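You operate a simulated robot arm through the tools that you are given. There is no shell and no other tool. Be economical: measure what you need, move in short steps, check, and stop when the job is done.

Carry out the task below with a simulated robot arm. There is one attempt and no reset: what you move stays moved.

JOB
Press the start button three times. Then take the seed jar and put it on top of the grey candlestick. Then take the orange yarn bobbin and leave it on top of the gold brass candlestick. The order counts. Set down upright: seed jar, orange yarn bobbin.

Only the result counts: the job must be done as asked and must still hold three seconds after the hand-in. Knocking over, shifting, dropping, spilling or breaking anything else fails it.

ROBOT AND FRAMES
A 6-joint arm with a fingered hand on a trunk, on a base that drives. Base frame: it is fixed to the floor where the robot stands at the start and does not move with it; the origin is under the middle of the robot, x ahead of it, y to its left, z up. Units: m, degrees, N and s.
With the tool pointing down near the work surface it reaches from about 0.1 to 0.54 m from the robot's upright axis, wherever it stands. Its first joint turns from -166.0 to 166.0 degrees. Places, roughly: brass candlestick [2, 5, 0.75]; grey candlestick [1.5, 4, 0.75]; orange yarn bobbin [1.75, 5, 1]; seed jar [1.25, 3.75, 1]; start button [0.3, -0.3, 0.7]. Payload 3.2 kg.
The tool frame sits at the grasp point between the pads (the TCP): z along the fingers, y along the line on which they close. The tips reach 0.022 m beyond it. The gripper opens to 0.112 m. The gripper's body begins 0.06 m behind the TCP. The gripper is a hand of 3 fingers: y runs from the thumb to the fingers, the wrist lies at [0, 0, -0.218] in the tool frame, and closing takes about 1.5 s.
Orientation is told as [roll, pitch, yaw] about the base's x, y, z axes, in that order, counted from this pose: with the fingers straight down and closing along the base's y, the tool's x points along the base's -x, its y along +y and its z along -z.

CONTROLS
- The arm moves only by the tool jog_arm. Its argument "targets" is a list of rows, each an object (a shift or turn left out is 0, a gripper value left out holds the last) with "xyz": the shift along the tool's x, y, z in m, a list of three; "rot": the turn, a rotation vector about the tool's x, y, z in degrees, a list of three; "grip": the closure, from 0 (fully open) to 1 (shut). In form: [{"xyz": [tx, ty, tz], "rot": [rx, ry, rz], "grip": grip}, ...]. A call has 1 to 20 rows; each row shifts and turns the commanded pose from where the row before left it, along the tool's axes as they then stand. Rows are played at 5 a second. More than 0.05 m and 8.6 degrees between two rows, or a gripper value outside its range, and nothing of the call is played. Where a pose cannot be reached the arm comes as near as it can. A force on the tool above 40 N (or 10 N above the force at the start of the call, whichever is more), or a blocked arm, ends the call early, and 0.2 s more pass. The fingers move at their own pace (about 0.108 m/s each) and stop on an object; they squeeze with about 30 N. The grip force told is the motor's: it shows also when the fingers shut on nothing. Time passes only in rows, and 0.2 s behind the last, so rows that do not move let the fingers close. It gives the time, the measured TCP pose, the force on the tool (base axes), the opening and the grip force at its end, in the units of the frame above (readings bear some noise), with the torque about the TCP (base axes, N m) and any sound that the robot's microphone picked up.
- Cameras (640 x 400 px; columns grow to the right, rows downward): "scene" is now at [-0.0201, 0.0987, 1.3126]; the picture's right is [-0.85, -0.52, 0.00], its down [-0.39, 0.64, -0.66] and it looks along [0.35, -0.57, -0.75] (base axes); focal length 254 px, centre (320, 200). "wrist" rides on the gripper at [0.066, 0.003, -0.08] in the tool frame; the picture's right is [-0.05, 1.00, 0.00], its down [-0.77, -0.04, -0.64] and it looks along [-0.64, -0.03, 0.77] (tool axes); focal length 275 px, centre (320, 200). There is no depth. A picture from a camera that has moved, and an enlarged one, comes with that camera's place and axes in the base frame and with its lens.
- grab_frame(camera): a new picture of that camera. No time passes.
- move_column(by): slides the trunk up (or, below 0, down) by that many m; the arm and the scene camera ride with it, the base frame stays. It gives what a move gives, with no picture.
- base_move(legs): drives the robot by 1 to 6 legs, each [ahead, turn to the left] in m and degrees, along the robot's own axes; the way and the turn of a leg run together, so that a leg with both is an arc; at most 1.5 m and 180 degrees a leg. The arm and the cameras ride along, it lands a little off, and it stops where it bumps. It gives what a move gives.
- grasp_type(shape): the hand has 3 fingers and takes this shape, open, in about a second: jaw (thumb against the fingers, like two jaws); tri (thumb and two fingers); tip (a fingertip pinch); poke (one finger out to press); point (the index stretched); flat (the hand flat); cup (the hand cupped); fist (a fist). The gripper value then closes the fingers along that shape, each until it touches; the sizes above hold for jaw. It gives what a move gives, with no picture.
- head_to(pan, tilt): turns the head with the scene camera to pan (to the left, within 155 degrees either way) and tilt (down, from -29 to 69), counted from straight ahead of the robot. It gives what a move gives.
- close_up(camera, box): a new picture of the part [left, top, right, bottom] of that camera's present view, enlarged. No time passes.
- finish_job(): hands the job in; it is judged then, once.

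Go step by step. Nothing tells you exact positions but the pictures and the camera data: compare them with the known pose of the tool, close in by small moves and look again before you grip or let go. The budget is 165 turns and 108 pictures, counting those below and the enlarged ones. Unless the task says otherwise, let go and move clear before handing in, and close with one line.

The tools are called after "Emit:" as name(argument=value, ...) on one line, values as JSON. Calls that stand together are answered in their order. jog_arm: Moves the arm, as the interface text tells. Its arguments: {"type":"object","properties":{"targets":{"type":"array","items":{"type":"object","properties":{"xyz":{"type":"array","items":{"type":"number"}},"rot":{"type":"array","items":{"type":"number"}},"grip":{"type":"number"}}}}},"required":["targets"]} The other tools are called the same way: move_column (by) slides the trunk up or down; grasp_type (shape) gives the hand a shape; base_move (legs) drives the base; head_to (pan, tilt) turns the head that bears the scene camera; grab_frame (camera) takes a picture; close_up (camera, box) takes an enlarged picture of a part of a camera's view; finish_job () hands the job in.

At the start:

```text
time_s: 0.0
ee_pos: [0.1128, -0.256, 0.9075]
orientation: [0.0, 0.0, 0.0]
force: [-0.2, -0.3, -0.5]
wrist_torque: [0.01, 0.03, -0.02]
width: 0.112
finger_force: 0.0
shape: jaw
trunk travel left (down, up): [-0.35, 0.24]
robot x, y, heading: [0.0012, 0.0021, -0.1]
head pan, tilt: [-58.4, 48.4]
```

scene: 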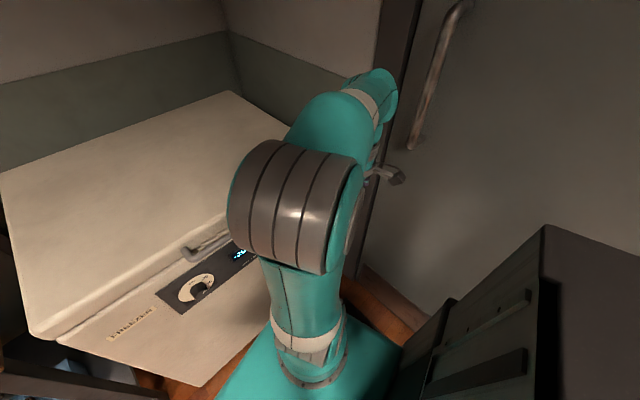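
wrist: 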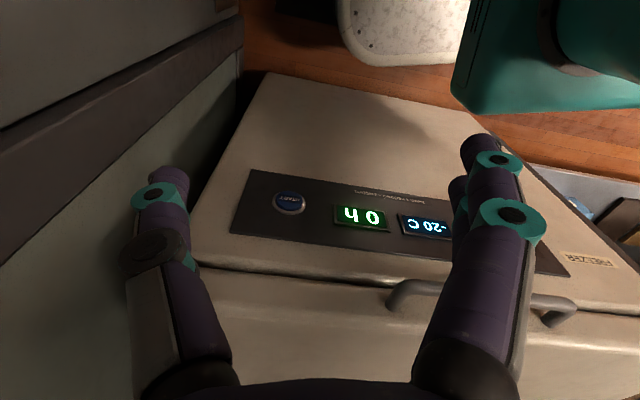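

The wrist camera shows the freezer's vertical front face, yawed about 13.6° from my axes, with the blue start button near [0.3, -0.3, 0.69]. I'll put the hand in poke shape, tilt it halfway and look again to triangulate.

Emit:
grasp_type(shape="poke")

Emit:
jog_arm(targets=[{"rot": [0, -8, 0]}, {"rot": [0, -8, 0]}, {"rot": [0, -8, 0]}, {"rot": [0, -8, 0]}, {"rot": [0, -8, 0]}])

Emit:
grab_frame(camera="wrist")

```text
time_s: 0.9
ee_pos: [0.112, -0.2546, 0.9076]
orientation: [0.0, 0.0, 0.0]
force: [0.1, -0.7, 0.0]
wrist_torque: [0.0, 0.0, 0.01]
width: 0.0
finger_force: 0.0
shape: poke
trunk travel left (down, up): [-0.35, 0.24]
robot x, y, heading: [-0.002, -0.0019, 0.0]
head pan, tilt: [-58.4, 48.4]
```

```text
time_s: 2.1
ee_pos: [0.1124, -0.2564, 0.9077]
orientation: [-0.1, -40.1, 0.0]
force: [0.0, 0.9, 0.0]
wrist_torque: [0.0, 0.02, 0.0]
width: 0.0
finger_force: 0.1
shape: poke
trunk travel left (down, up): [-0.35, 0.24]
robot x, y, heading: [0.002, -0.0013, 0.1]
head pan, tilt: [-58.4, 48.4]
```

```text
105 pictures are left
camera wrist: at [0.0103, -0.2529, 0.9269], right [0.04, 1.0, 0.03], down [0.18, -0.04, 0.98], along [0.98, -0.03, -0.18], focal length 275 px, centre (320, 200)
```

wrist: 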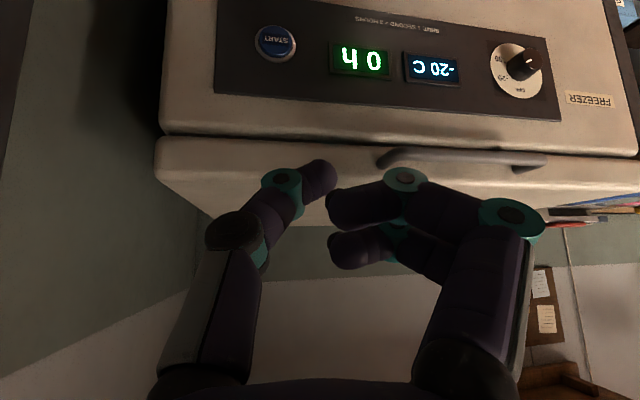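

The button triangulates to about [0.326, -0.315, 0.657]. I'll read the panel text and check the finger shape.

Emit:
close_up(camera="wrist", box=[220, 0, 480, 100])

Emit:
close_up(camera="wrist", box=[140, 130, 560, 400])

```text
2.46 times, centred on (350, 50) of wrist
camera zoom: at [0.0103, -0.2529, 0.9269], right [0.04, 1.0, 0.03], down [0.18, -0.04, 0.98], along [0.98, -0.03, -0.18], focal length 678 px, centre (246, 569)
```

zoom: 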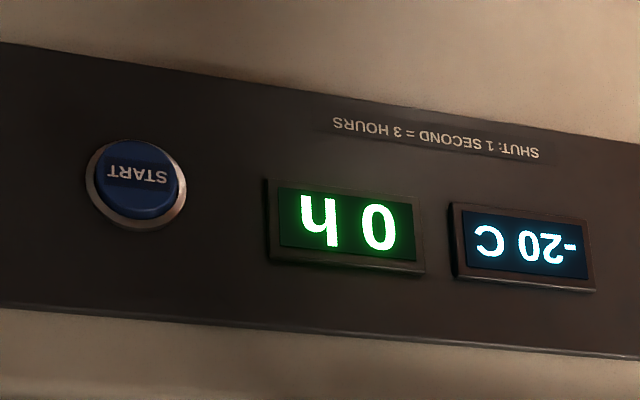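

```text
1.48 times, centred on (350, 265) of wrist
camera zoom: at [0.0103, -0.2529, 0.9269], right [0.04, 1.0, 0.03], down [0.18, -0.04, 0.98], along [0.98, -0.03, -0.18], focal length 408 px, centre (276, 104)
```

zoom: 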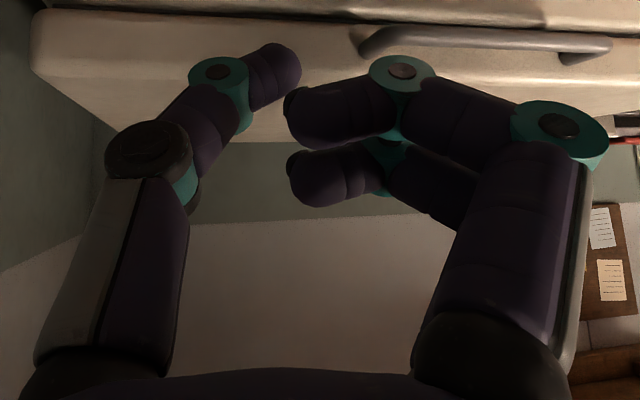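

The panel reads "SHUT: 1 SECOND = 3 HOURS". The poke shape doesn't clearly extend one finger, so I'll try the point shape.

Emit:
grasp_type(shape="point")

Emit:
grab_frame(camera="wrist")

```text
time_s: 3.0
ee_pos: [0.1134, -0.2566, 0.9086]
orientation: [0.0, -40.0, 0.0]
force: [-0.6, -0.3, 0.0]
wrist_torque: [0.02, 0.01, 0.02]
width: 0.0
finger_force: 0.0
shape: point
trunk travel left (down, up): [-0.35, 0.24]
robot x, y, heading: [-0.0013, 0.0034, -0.0]
head pan, tilt: [-58.4, 48.4]
```

```text
102 pictures are left
camera wrist: at [0.0103, -0.2528, 0.9271], right [0.04, 1.0, 0.03], down [0.18, -0.04, 0.98], along [0.98, -0.03, -0.18], focal length 275 px, centre (320, 200)
```

wrist: 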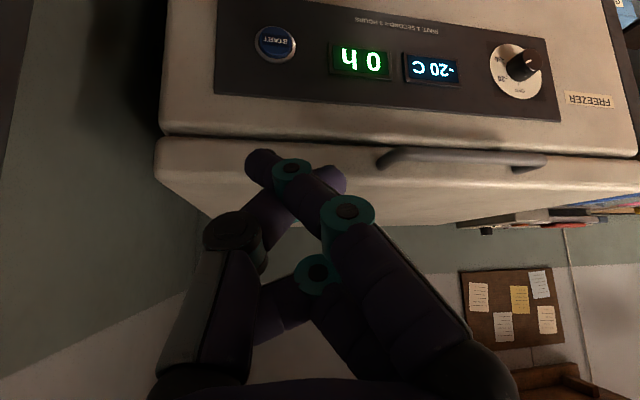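

I'll compare with the jaw shape fully closed, where the fingertips should meet at a known point, 0.022 m ahead of the TCP.

Emit:
grasp_type(shape="jaw")

Emit:
jog_arm(targets=[{"grip": 1}, {"grip": 1}, {"grip": 1}, {"grip": 1}, {"grip": 1}, {"grip": 1}, {"grip": 1}])

Emit:
grab_frame(camera="wrist")

```text
time_s: 3.9
ee_pos: [0.1126, -0.2561, 0.9088]
orientation: [0.0, -40.0, 0.1]
force: [0.5, 0.0, -0.2]
wrist_torque: [0.0, -0.01, 0.02]
width: 0.0798
finger_force: 0.0
shape: jaw
trunk travel left (down, up): [-0.35, 0.24]
robot x, y, heading: [-0.0028, 0.0029, -0.2]
head pan, tilt: [-58.4, 48.4]
```

```text
time_s: 5.5
ee_pos: [0.1122, -0.2557, 0.9085]
orientation: [0.0, -40.0, 0.0]
force: [-0.2, -0.7, 0.6]
wrist_torque: [0.0, -0.03, -0.05]
width: 0.0
finger_force: 29.8
shape: jaw
trunk travel left (down, up): [-0.35, 0.24]
robot x, y, heading: [-0.0015, 0.0051, -0.3]
head pan, tilt: [-58.4, 48.4]
```

```text
101 pictures are left
camera wrist: at [0.0103, -0.2528, 0.927], right [0.04, 1.0, 0.03], down [0.18, -0.04, 0.98], along [0.98, -0.03, -0.18], focal length 275 px, centre (320, 200)
```

wrist: 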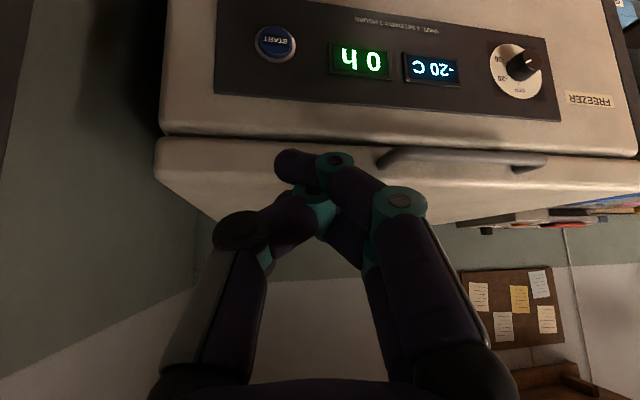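

The closed jaw gives a solid tip. I'll turn the tool to point straight at the panel, horizontal and yawed -13.6°, then lower the trunk to button height.

Emit:
jog_arm(targets=[{"rot": [0, -8, 0]}, {"rot": [0, -8, 0]}, {"rot": [0, -8, 0]}, {"rot": [0, -8, 0]}, {"rot": [0, -8, 0]}, {"rot": [0, -8, 0]}, {"rot": [0, -2, 0]}, {"rot": [6.8, 0, 0]}, {"rot": [6.8, 0, 0]}])

Emit:
grab_frame(camera="wrist")

Emit:
grab_frame(camera="scene")

```text
time_s: 7.5
ee_pos: [0.1122, -0.256, 0.9078]
orientation: [-150.1, -89.9, 136.3]
force: [-1.1, 0.5, -0.8]
wrist_torque: [0.01, 0.03, -0.01]
width: 0.0
finger_force: 29.6
shape: jaw
trunk travel left (down, up): [-0.35, 0.24]
robot x, y, heading: [0.0008, 0.0001, -0.0]
head pan, tilt: [-58.4, 48.4]
```

```text
100 pictures are left
camera wrist: at [0.0352, -0.2337, 0.8418], right [0.24, 0.97, 0.05], down [-0.63, 0.12, 0.77], along [0.74, -0.21, 0.64], focal length 275 px, centre (320, 200)
```

wrist: 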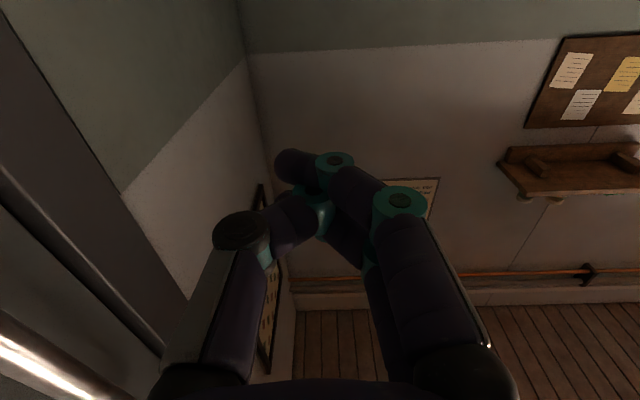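

```text
99 pictures are left
camera scene: at [-0.0201, 0.0988, 1.3126], right [-0.85, -0.52, 0.0], down [-0.39, 0.64, -0.66], along [0.35, -0.57, -0.75], focal length 254 px, centre (320, 200)
```

scene: 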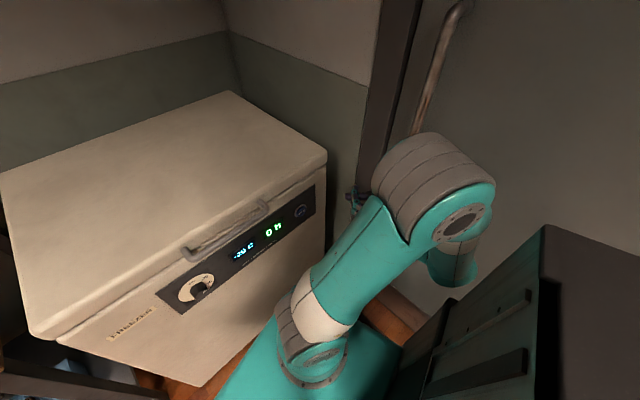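

From a third view the button is near [0.32, -0.32, 0.657]. In poke shape the thumb tip lies on the tool axis about 0.024 m ahead of the TCP, so I'll use that, move forward to a standoff, then go down.

Emit:
grasp_type(shape="poke")

Emit:
jog_arm(targets=[{"xyz": [0, 0, 0.03], "grip": 0}, {"xyz": [0, -0.012, 0.03]}, {"xyz": [0, 0, 0.03]}, {"xyz": [0.04, 0, 0]}, {"xyz": [0.04, 0, 0]}, {"xyz": [0.04, 0, 0]}])

Emit:
grab_frame(camera="scene")

```text
time_s: 8.4
ee_pos: [0.1128, -0.2556, 0.9073]
orientation: [-167.8, -90.0, 154.3]
force: [0.0, -0.3, 0.3]
wrist_torque: [-0.03, 0.0, 0.0]
width: 0.0
finger_force: 0.0
shape: poke
trunk travel left (down, up): [-0.35, 0.24]
robot x, y, heading: [0.0011, 0.0013, -0.0]
head pan, tilt: [-58.4, 48.4]
```

```text
time_s: 9.8
ee_pos: [0.196, -0.2889, 0.7871]
orientation: [-93.4, -90.1, 79.8]
force: [-0.6, 0.1, 0.6]
wrist_torque: [-0.01, 0.02, -0.02]
width: 0.0
finger_force: 0.0
shape: poke
trunk travel left (down, up): [-0.35, 0.24]
robot x, y, heading: [-0.0017, 0.0018, 0.1]
head pan, tilt: [-58.4, 48.4]
```

```text
98 pictures are left
camera scene: at [-0.0201, 0.0987, 1.3127], right [-0.85, -0.52, 0.0], down [-0.39, 0.64, -0.66], along [0.35, -0.57, -0.75], focal length 254 px, centre (320, 200)
```

scene: 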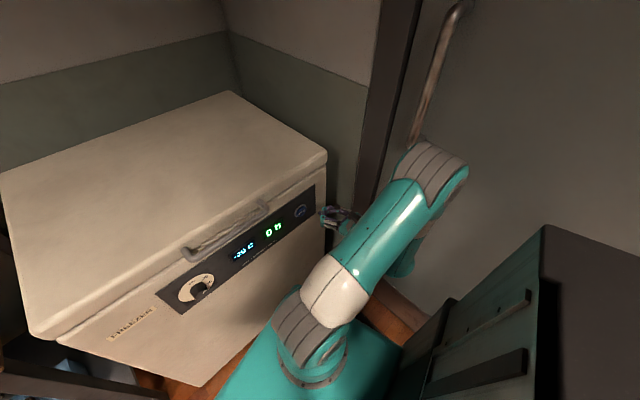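

The fingertip is now visible near the panel. I'll go down to button height and look closely.

Emit:
jog_arm(targets=[{"xyz": [0.04, 0, 0]}, {"xyz": [0.04, 0, 0]}, {"xyz": [0.04, 0, 0]}, {"xyz": [0.01, 0, 0.02]}, {"xyz": [0, 0, 0.02]}])

Emit:
close_up(camera="scene", box=[220, 150, 400, 262])

Emit:
grab_frame(camera="wrist")

```text
time_s: 11.0
ee_pos: [0.2343, -0.2984, 0.6573]
orientation: [138.7, -90.0, -152.4]
force: [0.9, 0.2, 0.1]
wrist_torque: [-0.04, -0.03, 0.01]
width: 0.0001
finger_force: 0.0
shape: poke
trunk travel left (down, up): [-0.35, 0.24]
robot x, y, heading: [0.0016, -0.0036, -0.1]
head pan, tilt: [-58.4, 48.4]
```

```text
3.56 times, centred on (310, 206) of scene
camera zoom: at [-0.0202, 0.0986, 1.3126], right [-0.85, -0.52, 0.0], down [-0.39, 0.64, -0.66], along [0.35, -0.57, -0.75], focal length 903 px, centre (356, 179)
```

zoom: 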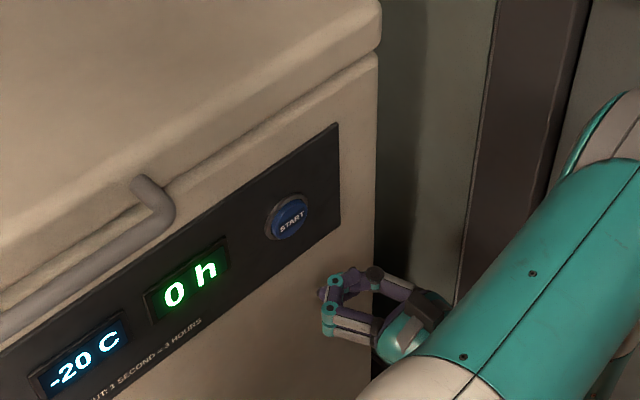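

```text
96 pictures are left
camera wrist: at [0.1586, -0.2763, 0.591], right [0.23, 0.97, 0.05], down [-0.63, 0.11, 0.77], along [0.74, -0.21, 0.64], focal length 275 px, centre (320, 200)
```

wrist: 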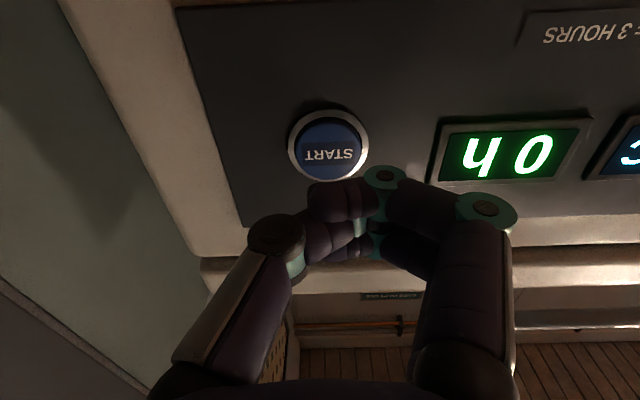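

The hand shape looks different from before, so I'll look more closely.

Emit:
close_up(camera="wrist", box=[200, 100, 540, 312])

Emit:
close_up(camera="scene", box=[295, 205, 375, 255])

```text
1.88 times, centred on (370, 206) of wrist
camera zoom: at [0.1586, -0.2763, 0.591], right [0.23, 0.97, 0.05], down [-0.63, 0.11, 0.77], along [0.74, -0.21, 0.64], focal length 518 px, centre (226, 189)
```

zoom: 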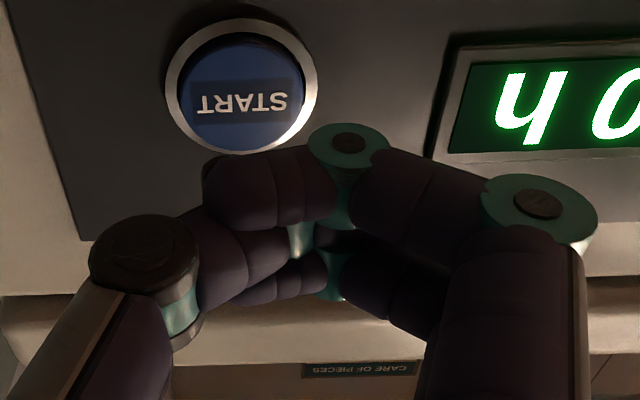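

```text
8.00 times, centred on (335, 230) of scene
camera zoom: at [-0.0202, 0.0986, 1.3126], right [-0.85, -0.52, 0.0], down [-0.39, 0.64, -0.66], along [0.35, -0.57, -0.75], focal length 2032 px, centre (200, -40)
```

zoom: 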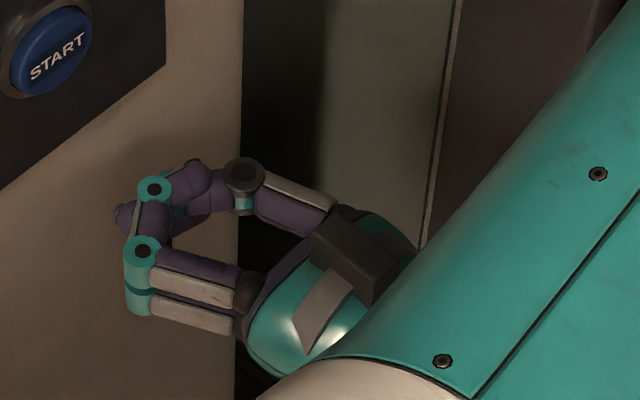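

The thumb is caught behind the curled fingers. I'll reopen to jaw, wait, then take poke again.

Emit:
grasp_type(shape="jaw")

Emit:
jog_arm(targets=[{"grip": 0}, {"grip": 0}, {"grip": 0}, {"grip": 0}, {"grip": 0}])

Emit:
grasp_type(shape="poke")

Emit:
grab_frame(camera="wrist")

Emit:
close_up(camera="scene", box=[285, 195, 381, 255])

```text
time_s: 11.9
ee_pos: [0.2357, -0.2986, 0.6572]
orientation: [168.1, -90.0, 178.4]
force: [-0.1, 0.0, 0.0]
wrist_torque: [-0.01, 0.0, -0.01]
width: 0.1119
finger_force: 0.0
shape: jaw
trunk travel left (down, up): [-0.35, 0.24]
robot x, y, heading: [-0.0011, -0.001, -0.1]
head pan, tilt: [-58.4, 48.4]
```

```text
time_s: 13.1
ee_pos: [0.2351, -0.2983, 0.6574]
orientation: [162.9, -89.8, -176.4]
force: [-0.3, 0.1, 0.0]
wrist_torque: [0.02, -0.01, 0.01]
width: 0.1119
finger_force: 0.1
shape: jaw
trunk travel left (down, up): [-0.35, 0.24]
robot x, y, heading: [0.0004, -0.0005, 0.0]
head pan, tilt: [-58.4, 48.4]
```

```text
time_s: 14.0
ee_pos: [0.2358, -0.2982, 0.657]
orientation: [166.7, -90.0, 179.6]
force: [0.3, 0.0, 0.4]
wrist_torque: [0.0, 0.02, -0.02]
width: 0.0
finger_force: 0.0
shape: poke
trunk travel left (down, up): [-0.35, 0.24]
robot x, y, heading: [-0.0019, 0.0012, 0.2]
head pan, tilt: [-58.4, 48.4]
```

```text
93 pictures are left
camera wrist: at [0.1584, -0.2763, 0.5913], right [0.23, 0.97, 0.05], down [-0.63, 0.11, 0.77], along [0.74, -0.21, 0.64], focal length 275 px, centre (320, 200)
```

wrist: 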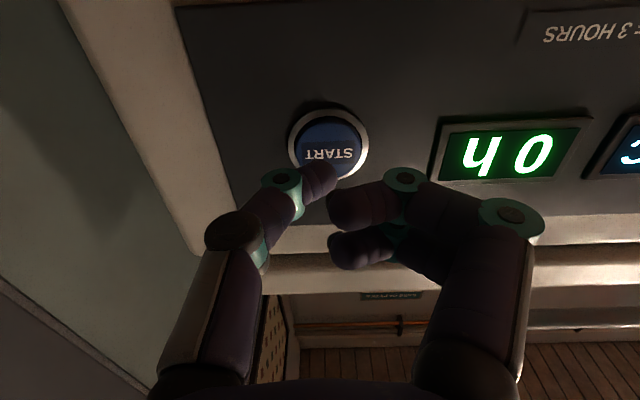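

```text
6.67 times, centred on (333, 225) of scene
camera zoom: at [-0.0201, 0.0987, 1.3126], right [-0.85, -0.52, 0.0], down [-0.39, 0.64, -0.66], along [0.35, -0.57, -0.75], focal length 1693 px, centre (233, 33)
```

zoom: 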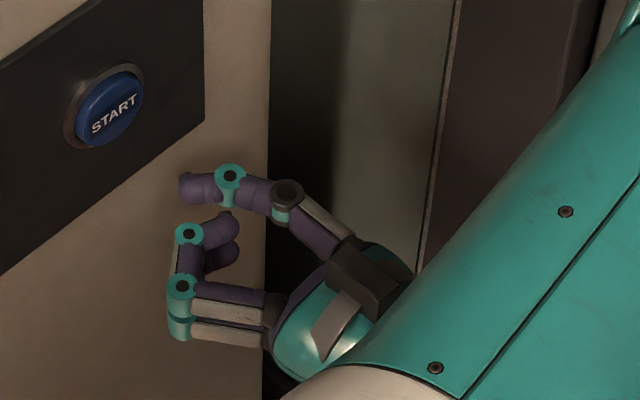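

Now the thumb points out cleanly. Combining the scene and wrist views puts the button at [0.3035, -0.312, 0.6745], so I'll raise 1.75 cm and close in to about 1.5 cm.

Emit:
jog_arm(targets=[{"xyz": [-0.0175, 0.003, 0]}, {"xyz": [0, 0, 0.015]}, {"xyz": [0, 0, 0.015]}, {}])

Emit:
close_up(camera="wrist", box=[200, 60, 480, 235])

Emit:
close_up(camera="scene", box=[265, 185, 361, 245])

```text
time_s: 15.0
ee_pos: [0.266, -0.3033, 0.6757]
orientation: [168.8, -89.9, 177.6]
force: [-0.8, 0.7, -0.2]
wrist_torque: [-0.02, -0.01, -0.01]
width: 0.0
finger_force: 0.0
shape: poke
trunk travel left (down, up): [-0.35, 0.24]
robot x, y, heading: [0.001, -0.0028, 0.1]
head pan, tilt: [-58.4, 48.4]
```

```text
2.29 times, centred on (340, 148) of wrist
camera zoom: at [0.189, -0.2807, 0.6092], right [0.23, 0.97, 0.05], down [-0.63, 0.11, 0.77], along [0.74, -0.21, 0.64], focal length 629 px, centre (274, 320)
```

zoom: 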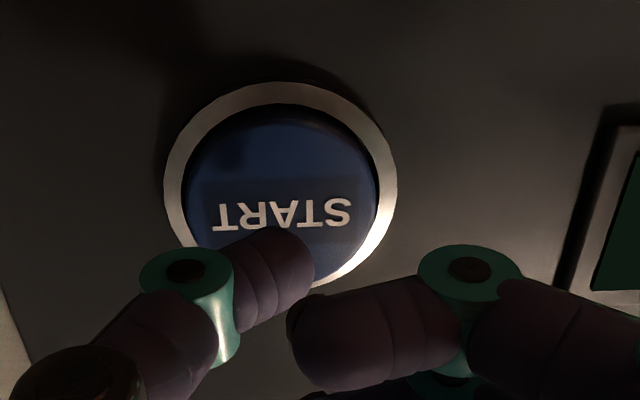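

```text
6.67 times, centred on (313, 215) of scene
camera zoom: at [-0.02, 0.0986, 1.3127], right [-0.85, -0.52, 0.0], down [-0.39, 0.64, -0.66], along [0.35, -0.57, -0.75], focal length 1693 px, centre (367, 100)
```

zoom: 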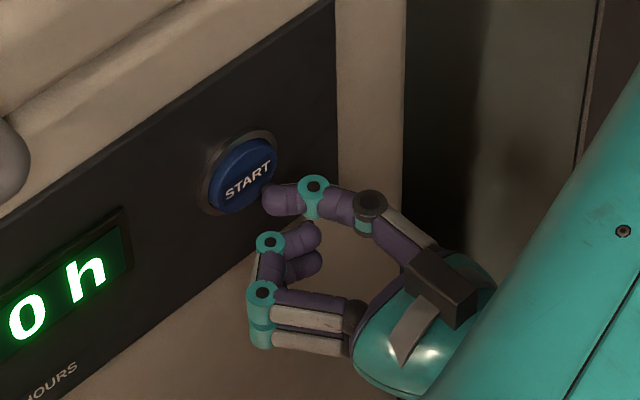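

The thumb sits squarely in front of the button with a gap of about 1.5 cm. I'll press gently and watch the force.

Emit:
jog_arm(targets=[{"xyz": [0, 0, 0.008]}, {"xyz": [0, 0, 0.004]}, {"xyz": [0, 0, 0.003]}])

Emit:
close_up(camera="scene", box=[225, 185, 321, 245])

```text
time_s: 15.8
ee_pos: [0.2802, -0.3059, 0.6767]
orientation: [174.4, -90.0, 172.0]
force: [-2.9, 0.3, -1.1]
wrist_torque: [0.01, 0.02, -0.05]
width: 0.0
finger_force: 0.0
shape: poke
trunk travel left (down, up): [-0.35, 0.24]
robot x, y, heading: [0.0012, -0.002, 0.2]
head pan, tilt: [-58.4, 48.4]
heard: click
```

```text
6.67 times, centred on (273, 215) of scene
camera zoom: at [-0.0204, 0.0987, 1.3126], right [-0.85, -0.52, 0.0], down [-0.39, 0.64, -0.66], along [0.35, -0.57, -0.75], focal length 1693 px, centre (633, 100)
```

zoom: 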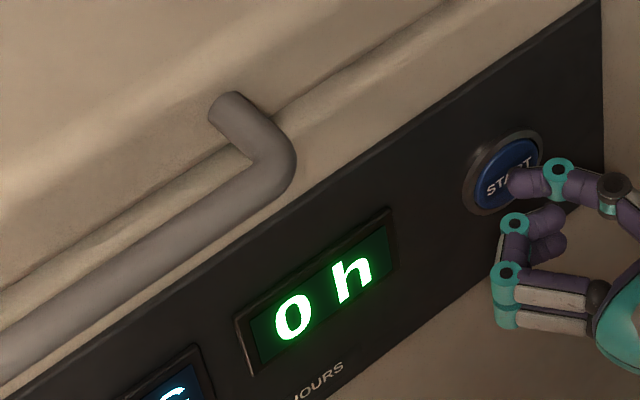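

A click was heard, so that's one press. I'll back off, then press again.

Emit:
jog_arm(targets=[{"xyz": [0, 0, -0.008]}, {"xyz": [0, 0, -0.007]}, {}])

Emit:
jog_arm(targets=[{"xyz": [0, 0, 0.008]}, {"xyz": [0, 0, 0.004]}, {"xyz": [0, 0, 0.003]}])

Emit:
jog_arm(targets=[{"xyz": [0, 0, -0.008]}, {"xyz": [0, 0, -0.007]}, {}])

```text
time_s: 16.6
ee_pos: [0.2652, -0.3033, 0.6747]
orientation: [132.5, -90.1, -146.1]
force: [0.0, 0.4, 0.1]
wrist_torque: [0.0, 0.0, 0.02]
width: 0.0002
finger_force: 0.0
shape: poke
trunk travel left (down, up): [-0.35, 0.24]
robot x, y, heading: [-0.0009, -0.0018, -0.1]
head pan, tilt: [-58.4, 48.4]
```

```text
time_s: 17.4
ee_pos: [0.2806, -0.3058, 0.675]
orientation: [177.7, -90.0, 168.6]
force: [-3.0, 0.3, 0.3]
wrist_torque: [0.0, 0.01, -0.01]
width: 0.0001
finger_force: 0.0
shape: poke
trunk travel left (down, up): [-0.35, 0.24]
robot x, y, heading: [0.0019, -0.0019, 0.2]
head pan, tilt: [-58.4, 48.4]
heard: click
```

```text
time_s: 18.2
ee_pos: [0.2663, -0.302, 0.6746]
orientation: [121.9, -90.0, -135.6]
force: [0.1, -0.9, -0.5]
wrist_torque: [0.01, -0.01, 0.0]
width: 0.0
finger_force: 0.1
shape: poke
trunk travel left (down, up): [-0.35, 0.24]
robot x, y, heading: [0.002, 0.0009, 0.1]
head pan, tilt: [-58.4, 48.4]
```

Two clicks so far. One more press, then I'll retreat well clear and look at the panel.

Emit:
jog_arm(targets=[{"xyz": [0, 0, 0.008]}, {"xyz": [0, 0, 0.004]}, {"xyz": [0, 0, 0.003]}])

Emit:
jog_arm(targets=[{"xyz": [0, 0, -0.02]}, {"xyz": [0, 0, -0.03]}, {"xyz": [0, 0, -0.04]}, {"xyz": [0, 0, -0.03]}])

Emit:
close_up(camera="scene", box=[225, 185, 321, 245])

```text
time_s: 19.0
ee_pos: [0.279, -0.3052, 0.6751]
orientation: [-176.5, -90.0, 162.7]
force: [-3.5, 0.3, -1.1]
wrist_torque: [0.03, 0.0, 0.05]
width: 0.0
finger_force: 0.1
shape: poke
trunk travel left (down, up): [-0.35, 0.24]
robot x, y, heading: [-0.0029, 0.004, -0.1]
head pan, tilt: [-58.4, 48.4]
heard: click
```

```text
time_s: 20.0
ee_pos: [0.1631, -0.2759, 0.6749]
orientation: [121.4, -90.0, -134.9]
force: [0.3, 0.1, 0.0]
wrist_torque: [-0.03, 0.04, -0.02]
width: 0.0
finger_force: 0.1
shape: poke
trunk travel left (down, up): [-0.35, 0.24]
robot x, y, heading: [-0.0019, -0.0005, 0.1]
head pan, tilt: [-58.4, 48.4]
```

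```text
6.67 times, centred on (273, 215) of scene
camera zoom: at [-0.02, 0.0987, 1.3126], right [-0.85, -0.52, 0.0], down [-0.39, 0.64, -0.66], along [0.35, -0.57, -0.75], focal length 1693 px, centre (633, 100)
```

zoom: 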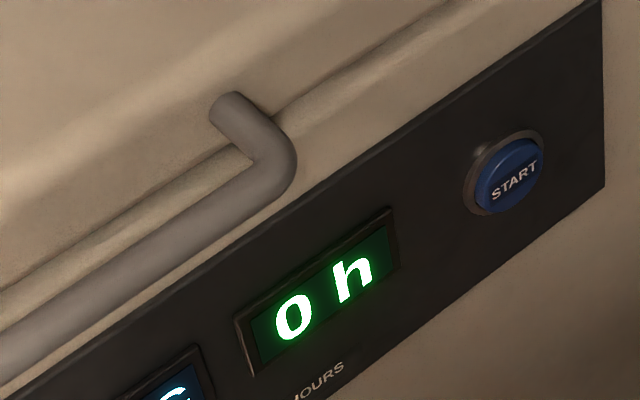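

Three clicks were heard. Next I'll lift the arm, return the hand to pointing down, and turn the head to survey the route.

Emit:
jog_arm(targets=[{"xyz": [-0.04, 0, 0]}, {"xyz": [-0.04, 0, 0]}, {"xyz": [-0.04, 0, 0]}, {"xyz": [-0.04, 0, 0]}, {"xyz": [-0.04, 0, -0.03]}, {"xyz": [-0.04, 0, -0.02]}, {"rot": [-6.8, 0, 0]}, {"rot": [-6.8, 0, 0]}, {"rot": [0, 8, 0]}, {"rot": [0, 8, 0]}, {"rot": [0, 8, 0]}, {"rot": [0, 8, 0]}, {"rot": [0, 8, 0]}, {"rot": [0, 8, 0]}, {"rot": [0, 8, 0]}, {"rot": [0, 8, 0]}, {"rot": [0, 8, 0]}, {"rot": [0, 8, 0]}, {"rot": [0, 8, 0]}, {"rot": [0, 2, 0]}])

Emit:
head_to(pan=70, tilt=20)

Emit:
grab_frame(camera="scene")

Emit:
head_to(pan=10, tilt=30)

Emit:
grab_frame(camera="scene")

Emit:
head_to(pan=130, tilt=30)

Emit:
grab_frame(camera="scene")

```text
time_s: 24.2
ee_pos: [0.1145, -0.2636, 0.916]
orientation: [0.0, 0.0, -0.1]
force: [-0.2, -0.5, 0.8]
wrist_torque: [0.0, -0.02, 0.0]
width: 0.0
finger_force: 0.0
shape: poke
trunk travel left (down, up): [-0.35, 0.24]
robot x, y, heading: [0.0017, 0.0016, -0.3]
head pan, tilt: [-58.4, 48.4]
```

```text
time_s: 26.3
ee_pos: [0.1152, -0.2656, 0.9158]
orientation: [0.0, 0.1, 0.0]
force: [-0.4, 0.1, 0.1]
wrist_torque: [0.0, 0.02, 0.04]
width: 0.0002
finger_force: 0.1
shape: poke
trunk travel left (down, up): [-0.35, 0.24]
robot x, y, heading: [0.003, -0.0021, -0.1]
head pan, tilt: [70.0, 20.0]
```

```text
87 pictures are left
camera scene: at [-0.0293, 0.253, 1.3561], right [0.94, -0.34, 0.0], down [-0.12, -0.32, -0.94], along [0.32, 0.88, -0.34], focal length 254 px, centre (320, 200)
```

scene: 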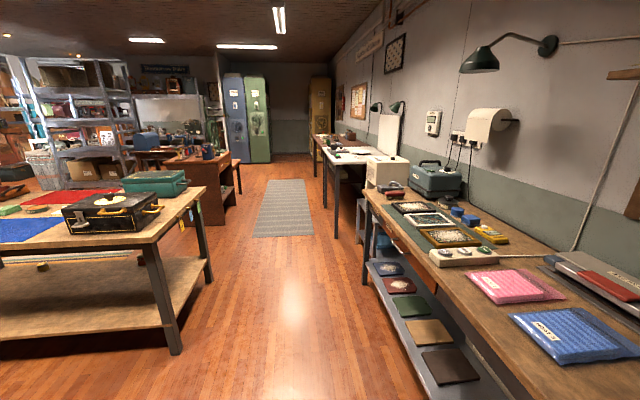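

```text
time_s: 27.6
ee_pos: [0.1156, -0.266, 0.9157]
orientation: [0.0, 0.1, 0.1]
force: [-0.4, -1.2, 0.4]
wrist_torque: [0.0, -0.01, 0.01]
width: 0.0
finger_force: 0.1
shape: poke
trunk travel left (down, up): [-0.35, 0.24]
robot x, y, heading: [0.0, -0.0025, 0.1]
head pan, tilt: [10.0, 30.0]
```

```text
86 pictures are left
camera scene: at [0.0279, 0.1813, 1.34], right [0.17, -0.98, 0.0], down [-0.49, -0.09, -0.87], along [0.85, 0.15, -0.5], focal length 254 px, centre (320, 200)
```

scene: 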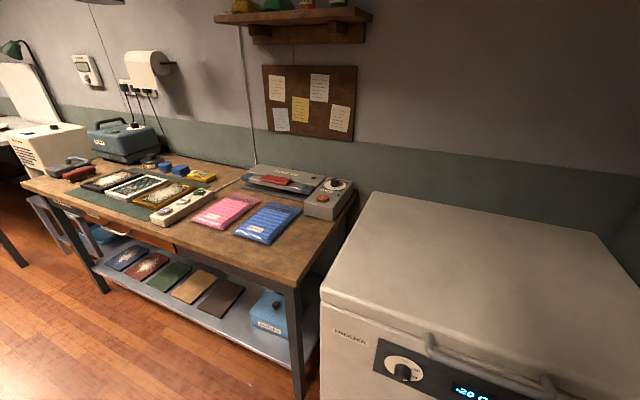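

```text
time_s: 29.6
ee_pos: [0.1141, -0.265, 0.9158]
orientation: [0.1, 0.0, 0.0]
force: [-0.3, 0.5, 0.7]
wrist_torque: [0.01, 0.0, -0.02]
width: 0.0
finger_force: 0.1
shape: poke
trunk travel left (down, up): [-0.35, 0.24]
robot x, y, heading: [0.0009, -0.0008, -0.1]
head pan, tilt: [130.0, 30.0]
```

```text
85 pictures are left
camera scene: at [-0.1193, 0.2349, 1.34], right [0.77, 0.64, 0.0], down [0.32, -0.38, -0.87], along [-0.56, 0.66, -0.5], focal length 254 px, centre (320, 200)
```

scene: 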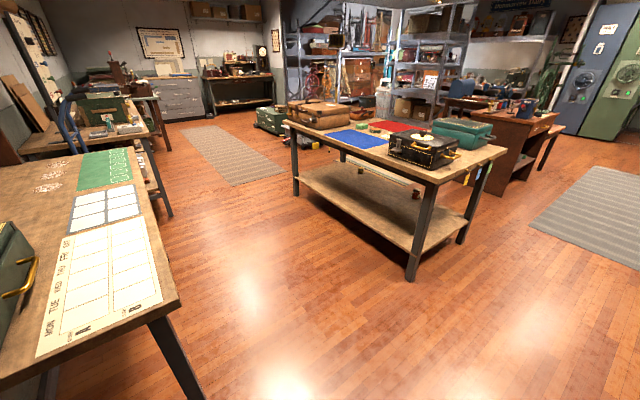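

The clear aisle runs along about (0.24, 0.97), with benches on the right. I'll look at the far targets.

Emit:
head_to(pan=70, tilt=15)

Emit:
close_up(camera="scene", box=[270, 130, 430, 230])

```text
time_s: 30.9
ee_pos: [0.1145, -0.2672, 0.9153]
orientation: [0.0, 0.0, -0.1]
force: [-0.7, 0.0, 0.9]
wrist_torque: [-0.02, -0.01, 0.0]
width: 0.0
finger_force: 0.1
shape: poke
trunk travel left (down, up): [-0.35, 0.24]
robot x, y, heading: [-0.0025, 0.001, 0.1]
head pan, tilt: [70.0, 15.0]
```

```text
4.00 times, centred on (350, 180) of scene
camera zoom: at [-0.0293, 0.2533, 1.3642], right [0.94, -0.34, 0.0], down [-0.09, -0.24, -0.97], along [0.33, 0.91, -0.26], focal length 1016 px, centre (200, 280)
```

zoom: 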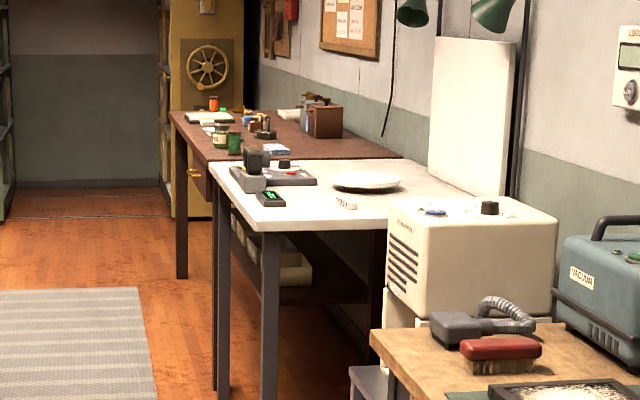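

The brown table past the white bench holds the seed jar (about [1.32, 3.75, 0.9]) and the bobbin (about [1.76, 5.0, 0.91]). I'll tuck the arm in front and high, then turn toward the aisle.

Emit:
jog_arm(targets=[{"xyz": [0, 0, -0.05]}, {"xyz": [0, 0, -0.05]}, {"xyz": [0, 0, -0.05]}, {"xyz": [-0.035, 0.035, 0]}, {"xyz": [-0.035, 0.035, 0]}, {"xyz": [-0.035, 0.035, 0]}, {"xyz": [-0.03, 0.04, 0]}, {"xyz": [-0.02, 0.04, 0]}, {"xyz": [0, 0.04, 0]}, {"xyz": [0, 0.04, 0]}])

Emit:
head_to(pan=76, tilt=40)

Emit:
grab_frame(camera="scene")

```text
time_s: 33.1
ee_pos: [0.251, -0.082, 1.0984]
orientation: [0.0, 0.0, 0.2]
force: [0.1, -0.5, 0.6]
wrist_torque: [-0.02, 0.03, -0.01]
width: 0.0
finger_force: 0.2
shape: poke
out of reach, approached as far as the arm can: row 7, 8, 9, 10
trunk travel left (down, up): [-0.35, 0.24]
robot x, y, heading: [0.0044, 0.0005, 0.0]
head pan, tilt: [70.0, 15.0]
```

```text
time_s: 34.0
ee_pos: [0.2537, -0.0826, 1.0999]
orientation: [-0.1, 0.0, 0.1]
force: [0.1, 0.1, 0.5]
wrist_torque: [0.03, -0.01, -0.02]
width: 0.0002
finger_force: 0.1
shape: poke
trunk travel left (down, up): [-0.35, 0.24]
robot x, y, heading: [0.0002, 0.0031, -0.1]
head pan, tilt: [76.0, 40.0]
```

```text
83 pictures are left
camera scene: at [-0.0406, 0.2481, 1.3247], right [0.97, -0.24, 0.0], down [-0.16, -0.62, -0.77], along [0.19, 0.74, -0.64], focal length 254 px, centre (320, 200)
```

scene: 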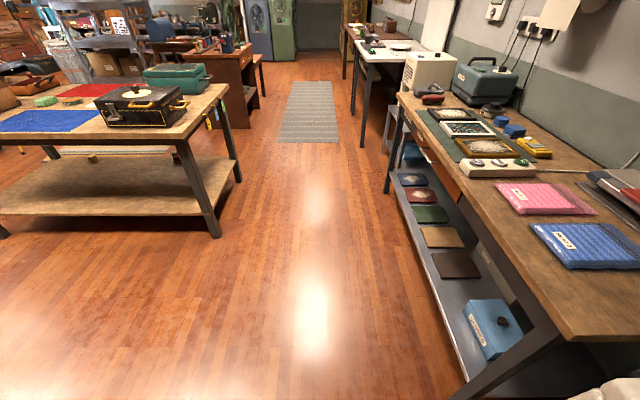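

The aisle is clear. I'll turn about 78° left and drive part way.

Emit:
base_move(legs=[[0, 79], [1.3, 0]])

Emit:
head_to(pan=0, tilt=35)

Emit:
grab_frame(camera="scene")

```text
time_s: 43.9
ee_pos: [0.3841, 1.4961, 1.0987]
orientation: [0.0, 0.1, 78.5]
force: [0.1, 0.2, -0.2]
wrist_torque: [-0.01, 0.0, -0.01]
width: 0.0
finger_force: 0.1
shape: poke
trunk travel left (down, up): [-0.35, 0.24]
robot x, y, heading: [0.2533, 1.2667, 78.3]
head pan, tilt: [76.0, 40.0]
```

```text
time_s: 45.3
ee_pos: [0.3843, 1.4951, 1.099]
orientation: [0.0, 0.0, 78.6]
force: [-0.8, 0.6, -0.7]
wrist_torque: [0.02, -0.01, -0.02]
width: 0.0
finger_force: 0.0
shape: poke
trunk travel left (down, up): [-0.35, 0.24]
robot x, y, heading: [0.2549, 1.2669, 78.4]
head pan, tilt: [0.0, 35.0]
```

```text
82 pictures are left
camera scene: at [0.0956, 1.3252, 1.3322], right [0.98, -0.2, 0.0], down [-0.11, -0.56, -0.82], along [0.16, 0.8, -0.57], focal length 254 px, centre (320, 200)
```

scene: 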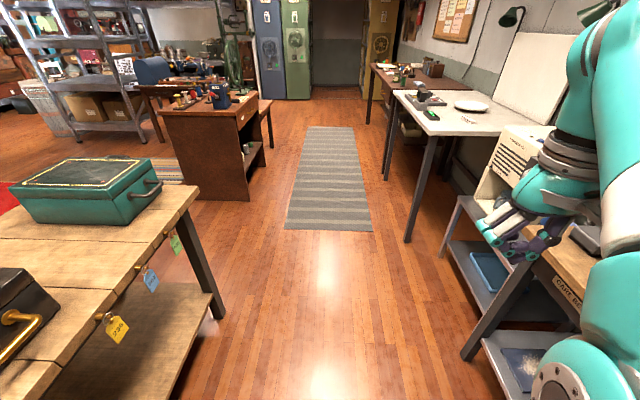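

The path is clear, with the white bench about 0.34 m to the right of the line. I'll continue on.

Emit:
base_move(legs=[[0, -2.5], [1.4, 0], [0.95, 0]])

Emit:
head_to(pan=-30, tilt=30)

Emit:
grab_frame(camera="scene")

```text
time_s: 57.2
ee_pos: [0.9589, 3.7601, 1.1001]
orientation: [0.0, -0.1, 76.2]
force: [0.3, 0.3, 0.6]
wrist_torque: [-0.03, 0.0, -0.01]
width: 0.0001
finger_force: 0.0
shape: poke
trunk travel left (down, up): [-0.35, 0.24]
robot x, y, heading: [0.8165, 3.5356, 76.1]
head pan, tilt: [0.0, 35.0]
```

```text
time_s: 58.2
ee_pos: [0.9584, 3.76, 1.0993]
orientation: [-0.1, 0.1, 76.2]
force: [-0.3, 1.4, -0.7]
wrist_torque: [-0.02, 0.02, -0.01]
width: 0.0
finger_force: 0.0
shape: poke
trunk travel left (down, up): [-0.35, 0.24]
robot x, y, heading: [0.8196, 3.5363, 76.4]
head pan, tilt: [-30.0, 30.0]
```

```text
81 pictures are left
camera scene: at [0.7042, 3.5813, 1.34], right [0.72, -0.69, 0.0], down [-0.35, -0.36, -0.87], along [0.6, 0.62, -0.5], focal length 254 px, centre (320, 200)
```

scene: 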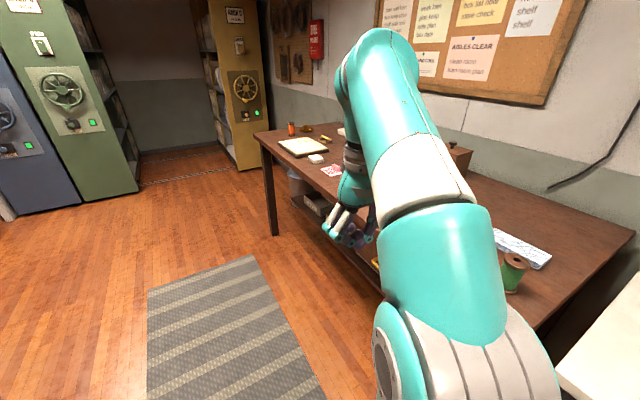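

The arm blocks part of the view, so I'll pan further right and also use the wrist camera.

Emit:
head_to(pan=-75, tilt=35)

Emit:
grab_frame(camera="scene")

Emit:
grab_frame(camera="wrist")

```text
time_s: 59.3
ee_pos: [0.9586, 3.76, 1.0992]
orientation: [0.0, -0.1, 76.3]
force: [0.6, 0.5, -0.7]
wrist_torque: [0.01, 0.0, 0.03]
width: 0.0
finger_force: 0.0
shape: poke
trunk travel left (down, up): [-0.35, 0.24]
robot x, y, heading: [0.8167, 3.5365, 76.3]
head pan, tilt: [-75.0, 35.0]
```

```text
80 pictures are left
camera scene: at [0.7295, 3.5179, 1.3322], right [0.02, -1.0, 0.0], down [-0.57, -0.01, -0.82], along [0.82, 0.02, -0.57], focal length 254 px, centre (320, 200)
```

scene: 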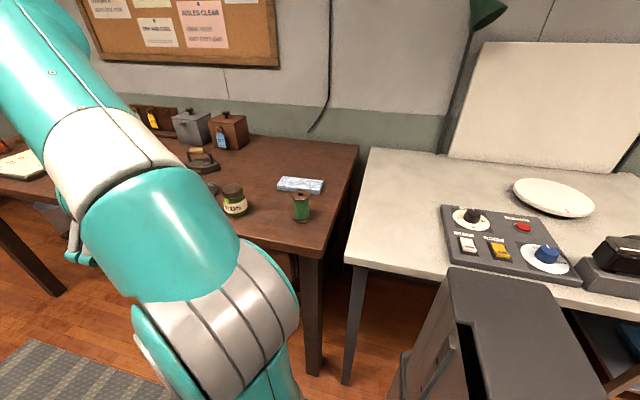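

```text
79 pictures are left
camera wrist: at [0.9403, 3.6961, 1.1798], right [-0.96, 0.28, 0.0], down [0.22, 0.74, 0.64], along [0.18, 0.61, -0.77], focal length 275 px, centre (320, 200)
```

wrist: 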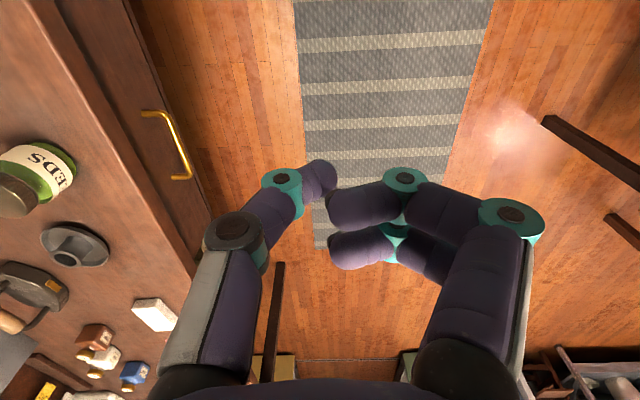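

The seed jar is at about [1.337, 3.786, 0.90] and the grey candlestick base at about [1.44, 3.92]. I'll drive 0.43 m on and turn right to face the table, which gives a clean camera view from the left of the arm.

Emit:
base_move(legs=[[0.43, 0], [0, -90]])

Emit:
head_to(pan=0, tilt=40)

Emit:
grab_frame(camera="scene")

Emit:
grab_frame(camera="wrist")

```text
time_s: 65.7
ee_pos: [1.1465, 3.809, 1.0992]
orientation: [0.0, -0.1, -13.4]
force: [-0.2, 0.1, -0.2]
wrist_torque: [0.03, 0.01, -0.01]
width: 0.0
finger_force: 0.1
shape: poke
trunk travel left (down, up): [-0.35, 0.24]
robot x, y, heading: [0.9194, 3.9476, -13.3]
head pan, tilt: [-75.0, 35.0]
```

```text
time_s: 67.2
ee_pos: [1.147, 3.8091, 1.0995]
orientation: [0.0, 0.0, -13.4]
force: [0.0, 0.2, 0.8]
wrist_torque: [0.04, -0.02, -0.01]
width: 0.0
finger_force: 0.0
shape: poke
trunk travel left (down, up): [-0.35, 0.24]
robot x, y, heading: [0.9201, 3.9472, -13.3]
head pan, tilt: [0.0, 40.0]
```

```text
78 pictures are left
camera scene: at [0.9819, 4.1025, 1.3247], right [-0.23, -0.97, 0.0], down [-0.63, 0.15, -0.77], along [0.75, -0.18, -0.64], focal length 254 px, centre (320, 200)
```

scene: 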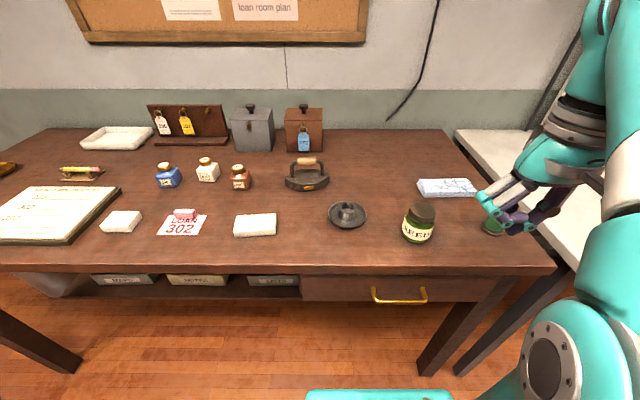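

```text
77 pictures are left
camera wrist: at [1.0832, 3.8266, 1.1798], right [0.27, 0.96, 0.0], down [0.74, -0.21, 0.64], along [0.61, -0.17, -0.77], focal length 275 px, centre (320, 200)
```

wrist: 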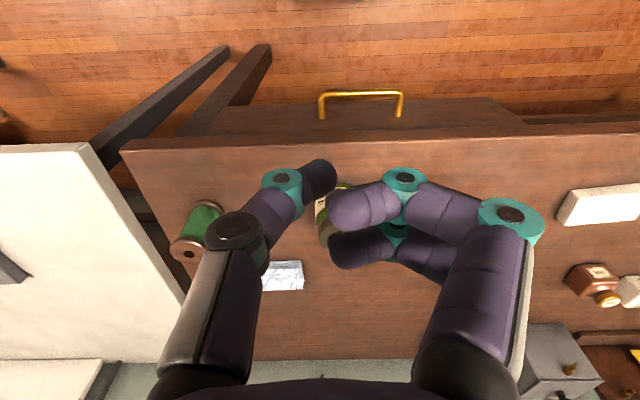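

Clear view: the seed jar is at (419,222) and the grey candlestick at (348,214). Zooming in on both.

Emit:
close_up(camera="scene", box=[310, 170, 454, 260])

Emit:
grasp_type(shape="jaw")

Emit:
grab_frame(camera="wrist")

```text
4.44 times, centred on (382, 215) of scene
camera zoom: at [0.9819, 4.1025, 1.3247], right [-0.23, -0.97, 0.0], down [-0.63, 0.15, -0.77], along [0.75, -0.18, -0.64], focal length 1129 px, centre (44, 133)
```

zoom: 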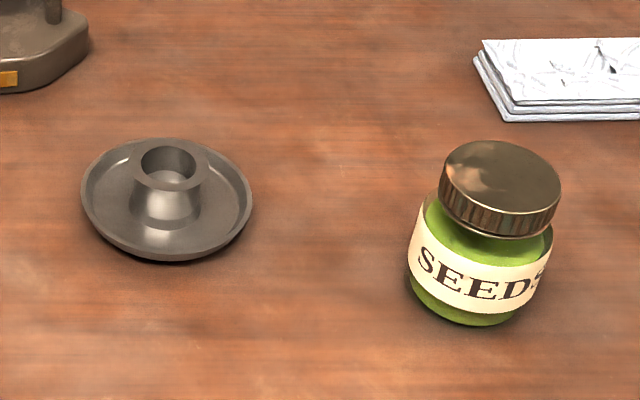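

```text
time_s: 68.1
ee_pos: [1.1461, 3.8092, 1.0999]
orientation: [0.0, 0.0, -13.3]
force: [0.5, -0.5, -0.2]
wrist_torque: [0.0, 0.01, 0.01]
width: 0.1121
finger_force: 0.1
shape: jaw
trunk travel left (down, up): [-0.35, 0.24]
robot x, y, heading: [0.9184, 3.9458, -13.5]
head pan, tilt: [0.0, 40.0]
```

```text
75 pictures are left
camera wrist: at [1.0832, 3.8266, 1.1798], right [0.27, 0.96, 0.0], down [0.74, -0.21, 0.64], along [0.61, -0.17, -0.77], focal length 275 px, centre (320, 200)
```

wrist: 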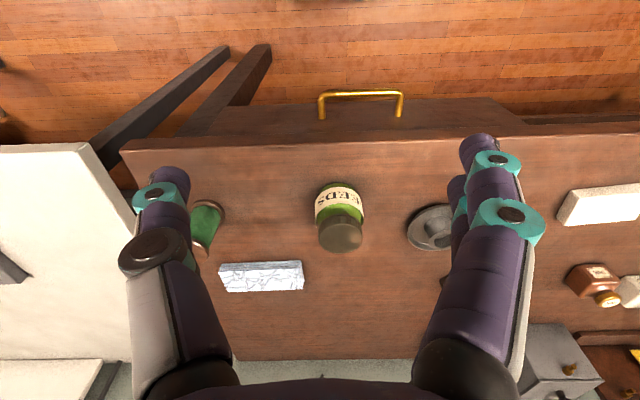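

The jar's lid top is at [1.342, 3.779, 0.939] and the table is at about 0.85. The candlestick's socket rim is near [1.447, 3.918, 0.885], about 4 cm wide, so the jar can rest on it. I'll move over the candlestick for a second view.

Emit:
jog_arm(targets=[{"xyz": [0, 0.04, 0.02]}, {"xyz": [0, 0.04, 0.03]}, {"xyz": [0, 0.04, 0.02]}, {"xyz": [0, 0.04, 0.0]}, {"xyz": [-0.04, 0, 0]}, {"xyz": [-0.04, 0, 0]}, {"xyz": [-0.04, 0, 0]}, {"xyz": [-0.04, 0, 0]}])

Emit:
grab_frame(camera="wrist")

Emit:
grab_frame(camera="scene")

```text
time_s: 69.9
ee_pos: [1.2457, 3.738, 1.0757]
orientation: [0.1, -0.1, -12.8]
force: [1.0, -0.2, -0.2]
wrist_torque: [0.03, 0.0, 0.0]
width: 0.1118
finger_force: 0.1
shape: jaw
out of reach, approached as far as the arm can: row 1, 2, 3, 4, 5, 6, 7, 8
trunk travel left (down, up): [-0.35, 0.24]
robot x, y, heading: [0.9178, 3.9506, -13.4]
head pan, tilt: [0.0, 40.0]
```

```text
74 pictures are left
camera wrist: at [1.1823, 3.7558, 1.1563], right [0.27, 0.96, 0.0], down [0.74, -0.21, 0.64], along [0.61, -0.17, -0.77], focal length 275 px, centre (320, 200)
```

wrist: 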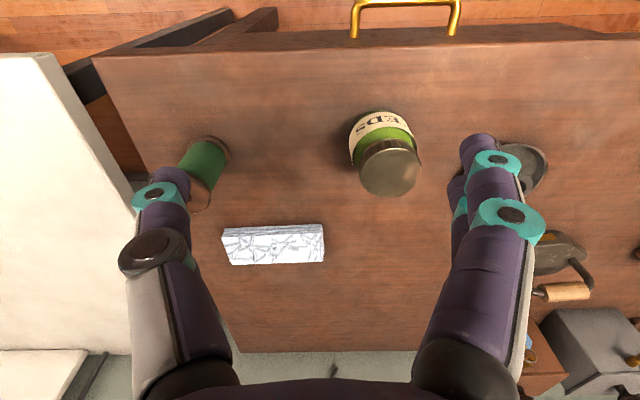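

```text
73 pictures are left
camera scene: at [0.982, 4.1025, 1.3247], right [-0.23, -0.97, 0.0], down [-0.63, 0.15, -0.77], along [0.75, -0.18, -0.64], focal length 254 px, centre (320, 200)
```

scene: 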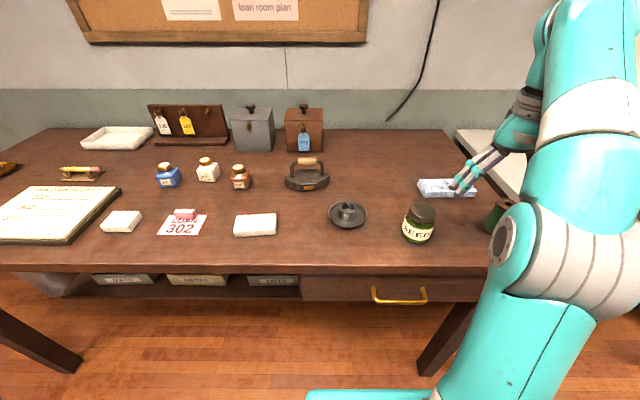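

The arm stopped short of the commanded pose, possibly because of a joint limit or the height. I'll test with a small downward move.

Emit:
jog_arm(targets=[{"xyz": [0, 0, 0.02]}, {"xyz": [0, 0, 0.02]}])

```text
time_s: 70.5
ee_pos: [1.2525, 3.7301, 1.0715]
orientation: [0.0, 0.0, -13.3]
force: [0.9, 0.2, -0.1]
wrist_torque: [0.01, -0.01, 0.01]
width: 0.1118
finger_force: 0.1
shape: jaw
out of reach, approached as far as the arm can: row 1, 2
trunk travel left (down, up): [-0.35, 0.24]
robot x, y, heading: [0.9234, 3.9456, -13.4]
head pan, tilt: [0.0, 40.0]
```

Emit:
jog_arm(targets=[{"xyz": [0.02, -0.04, 0]}, {"xyz": [0.02, -0.04, 0]}, {"xyz": [0.0, -0.04, 0]}, {"xyz": [0, -0.04, 0]}])

```text
time_s: 71.5
ee_pos: [1.1692, 3.5963, 1.0463]
orientation: [-0.1, -0.1, -13.3]
force: [-0.6, -0.1, -0.7]
wrist_torque: [-0.03, -0.03, 0.0]
width: 0.1118
finger_force: 0.1
shape: jaw
out of reach, approached as far as the arm can: row 3, 4
trunk travel left (down, up): [-0.35, 0.24]
robot x, y, heading: [0.9207, 3.9431, -13.5]
head pan, tilt: [0.0, 40.0]
```

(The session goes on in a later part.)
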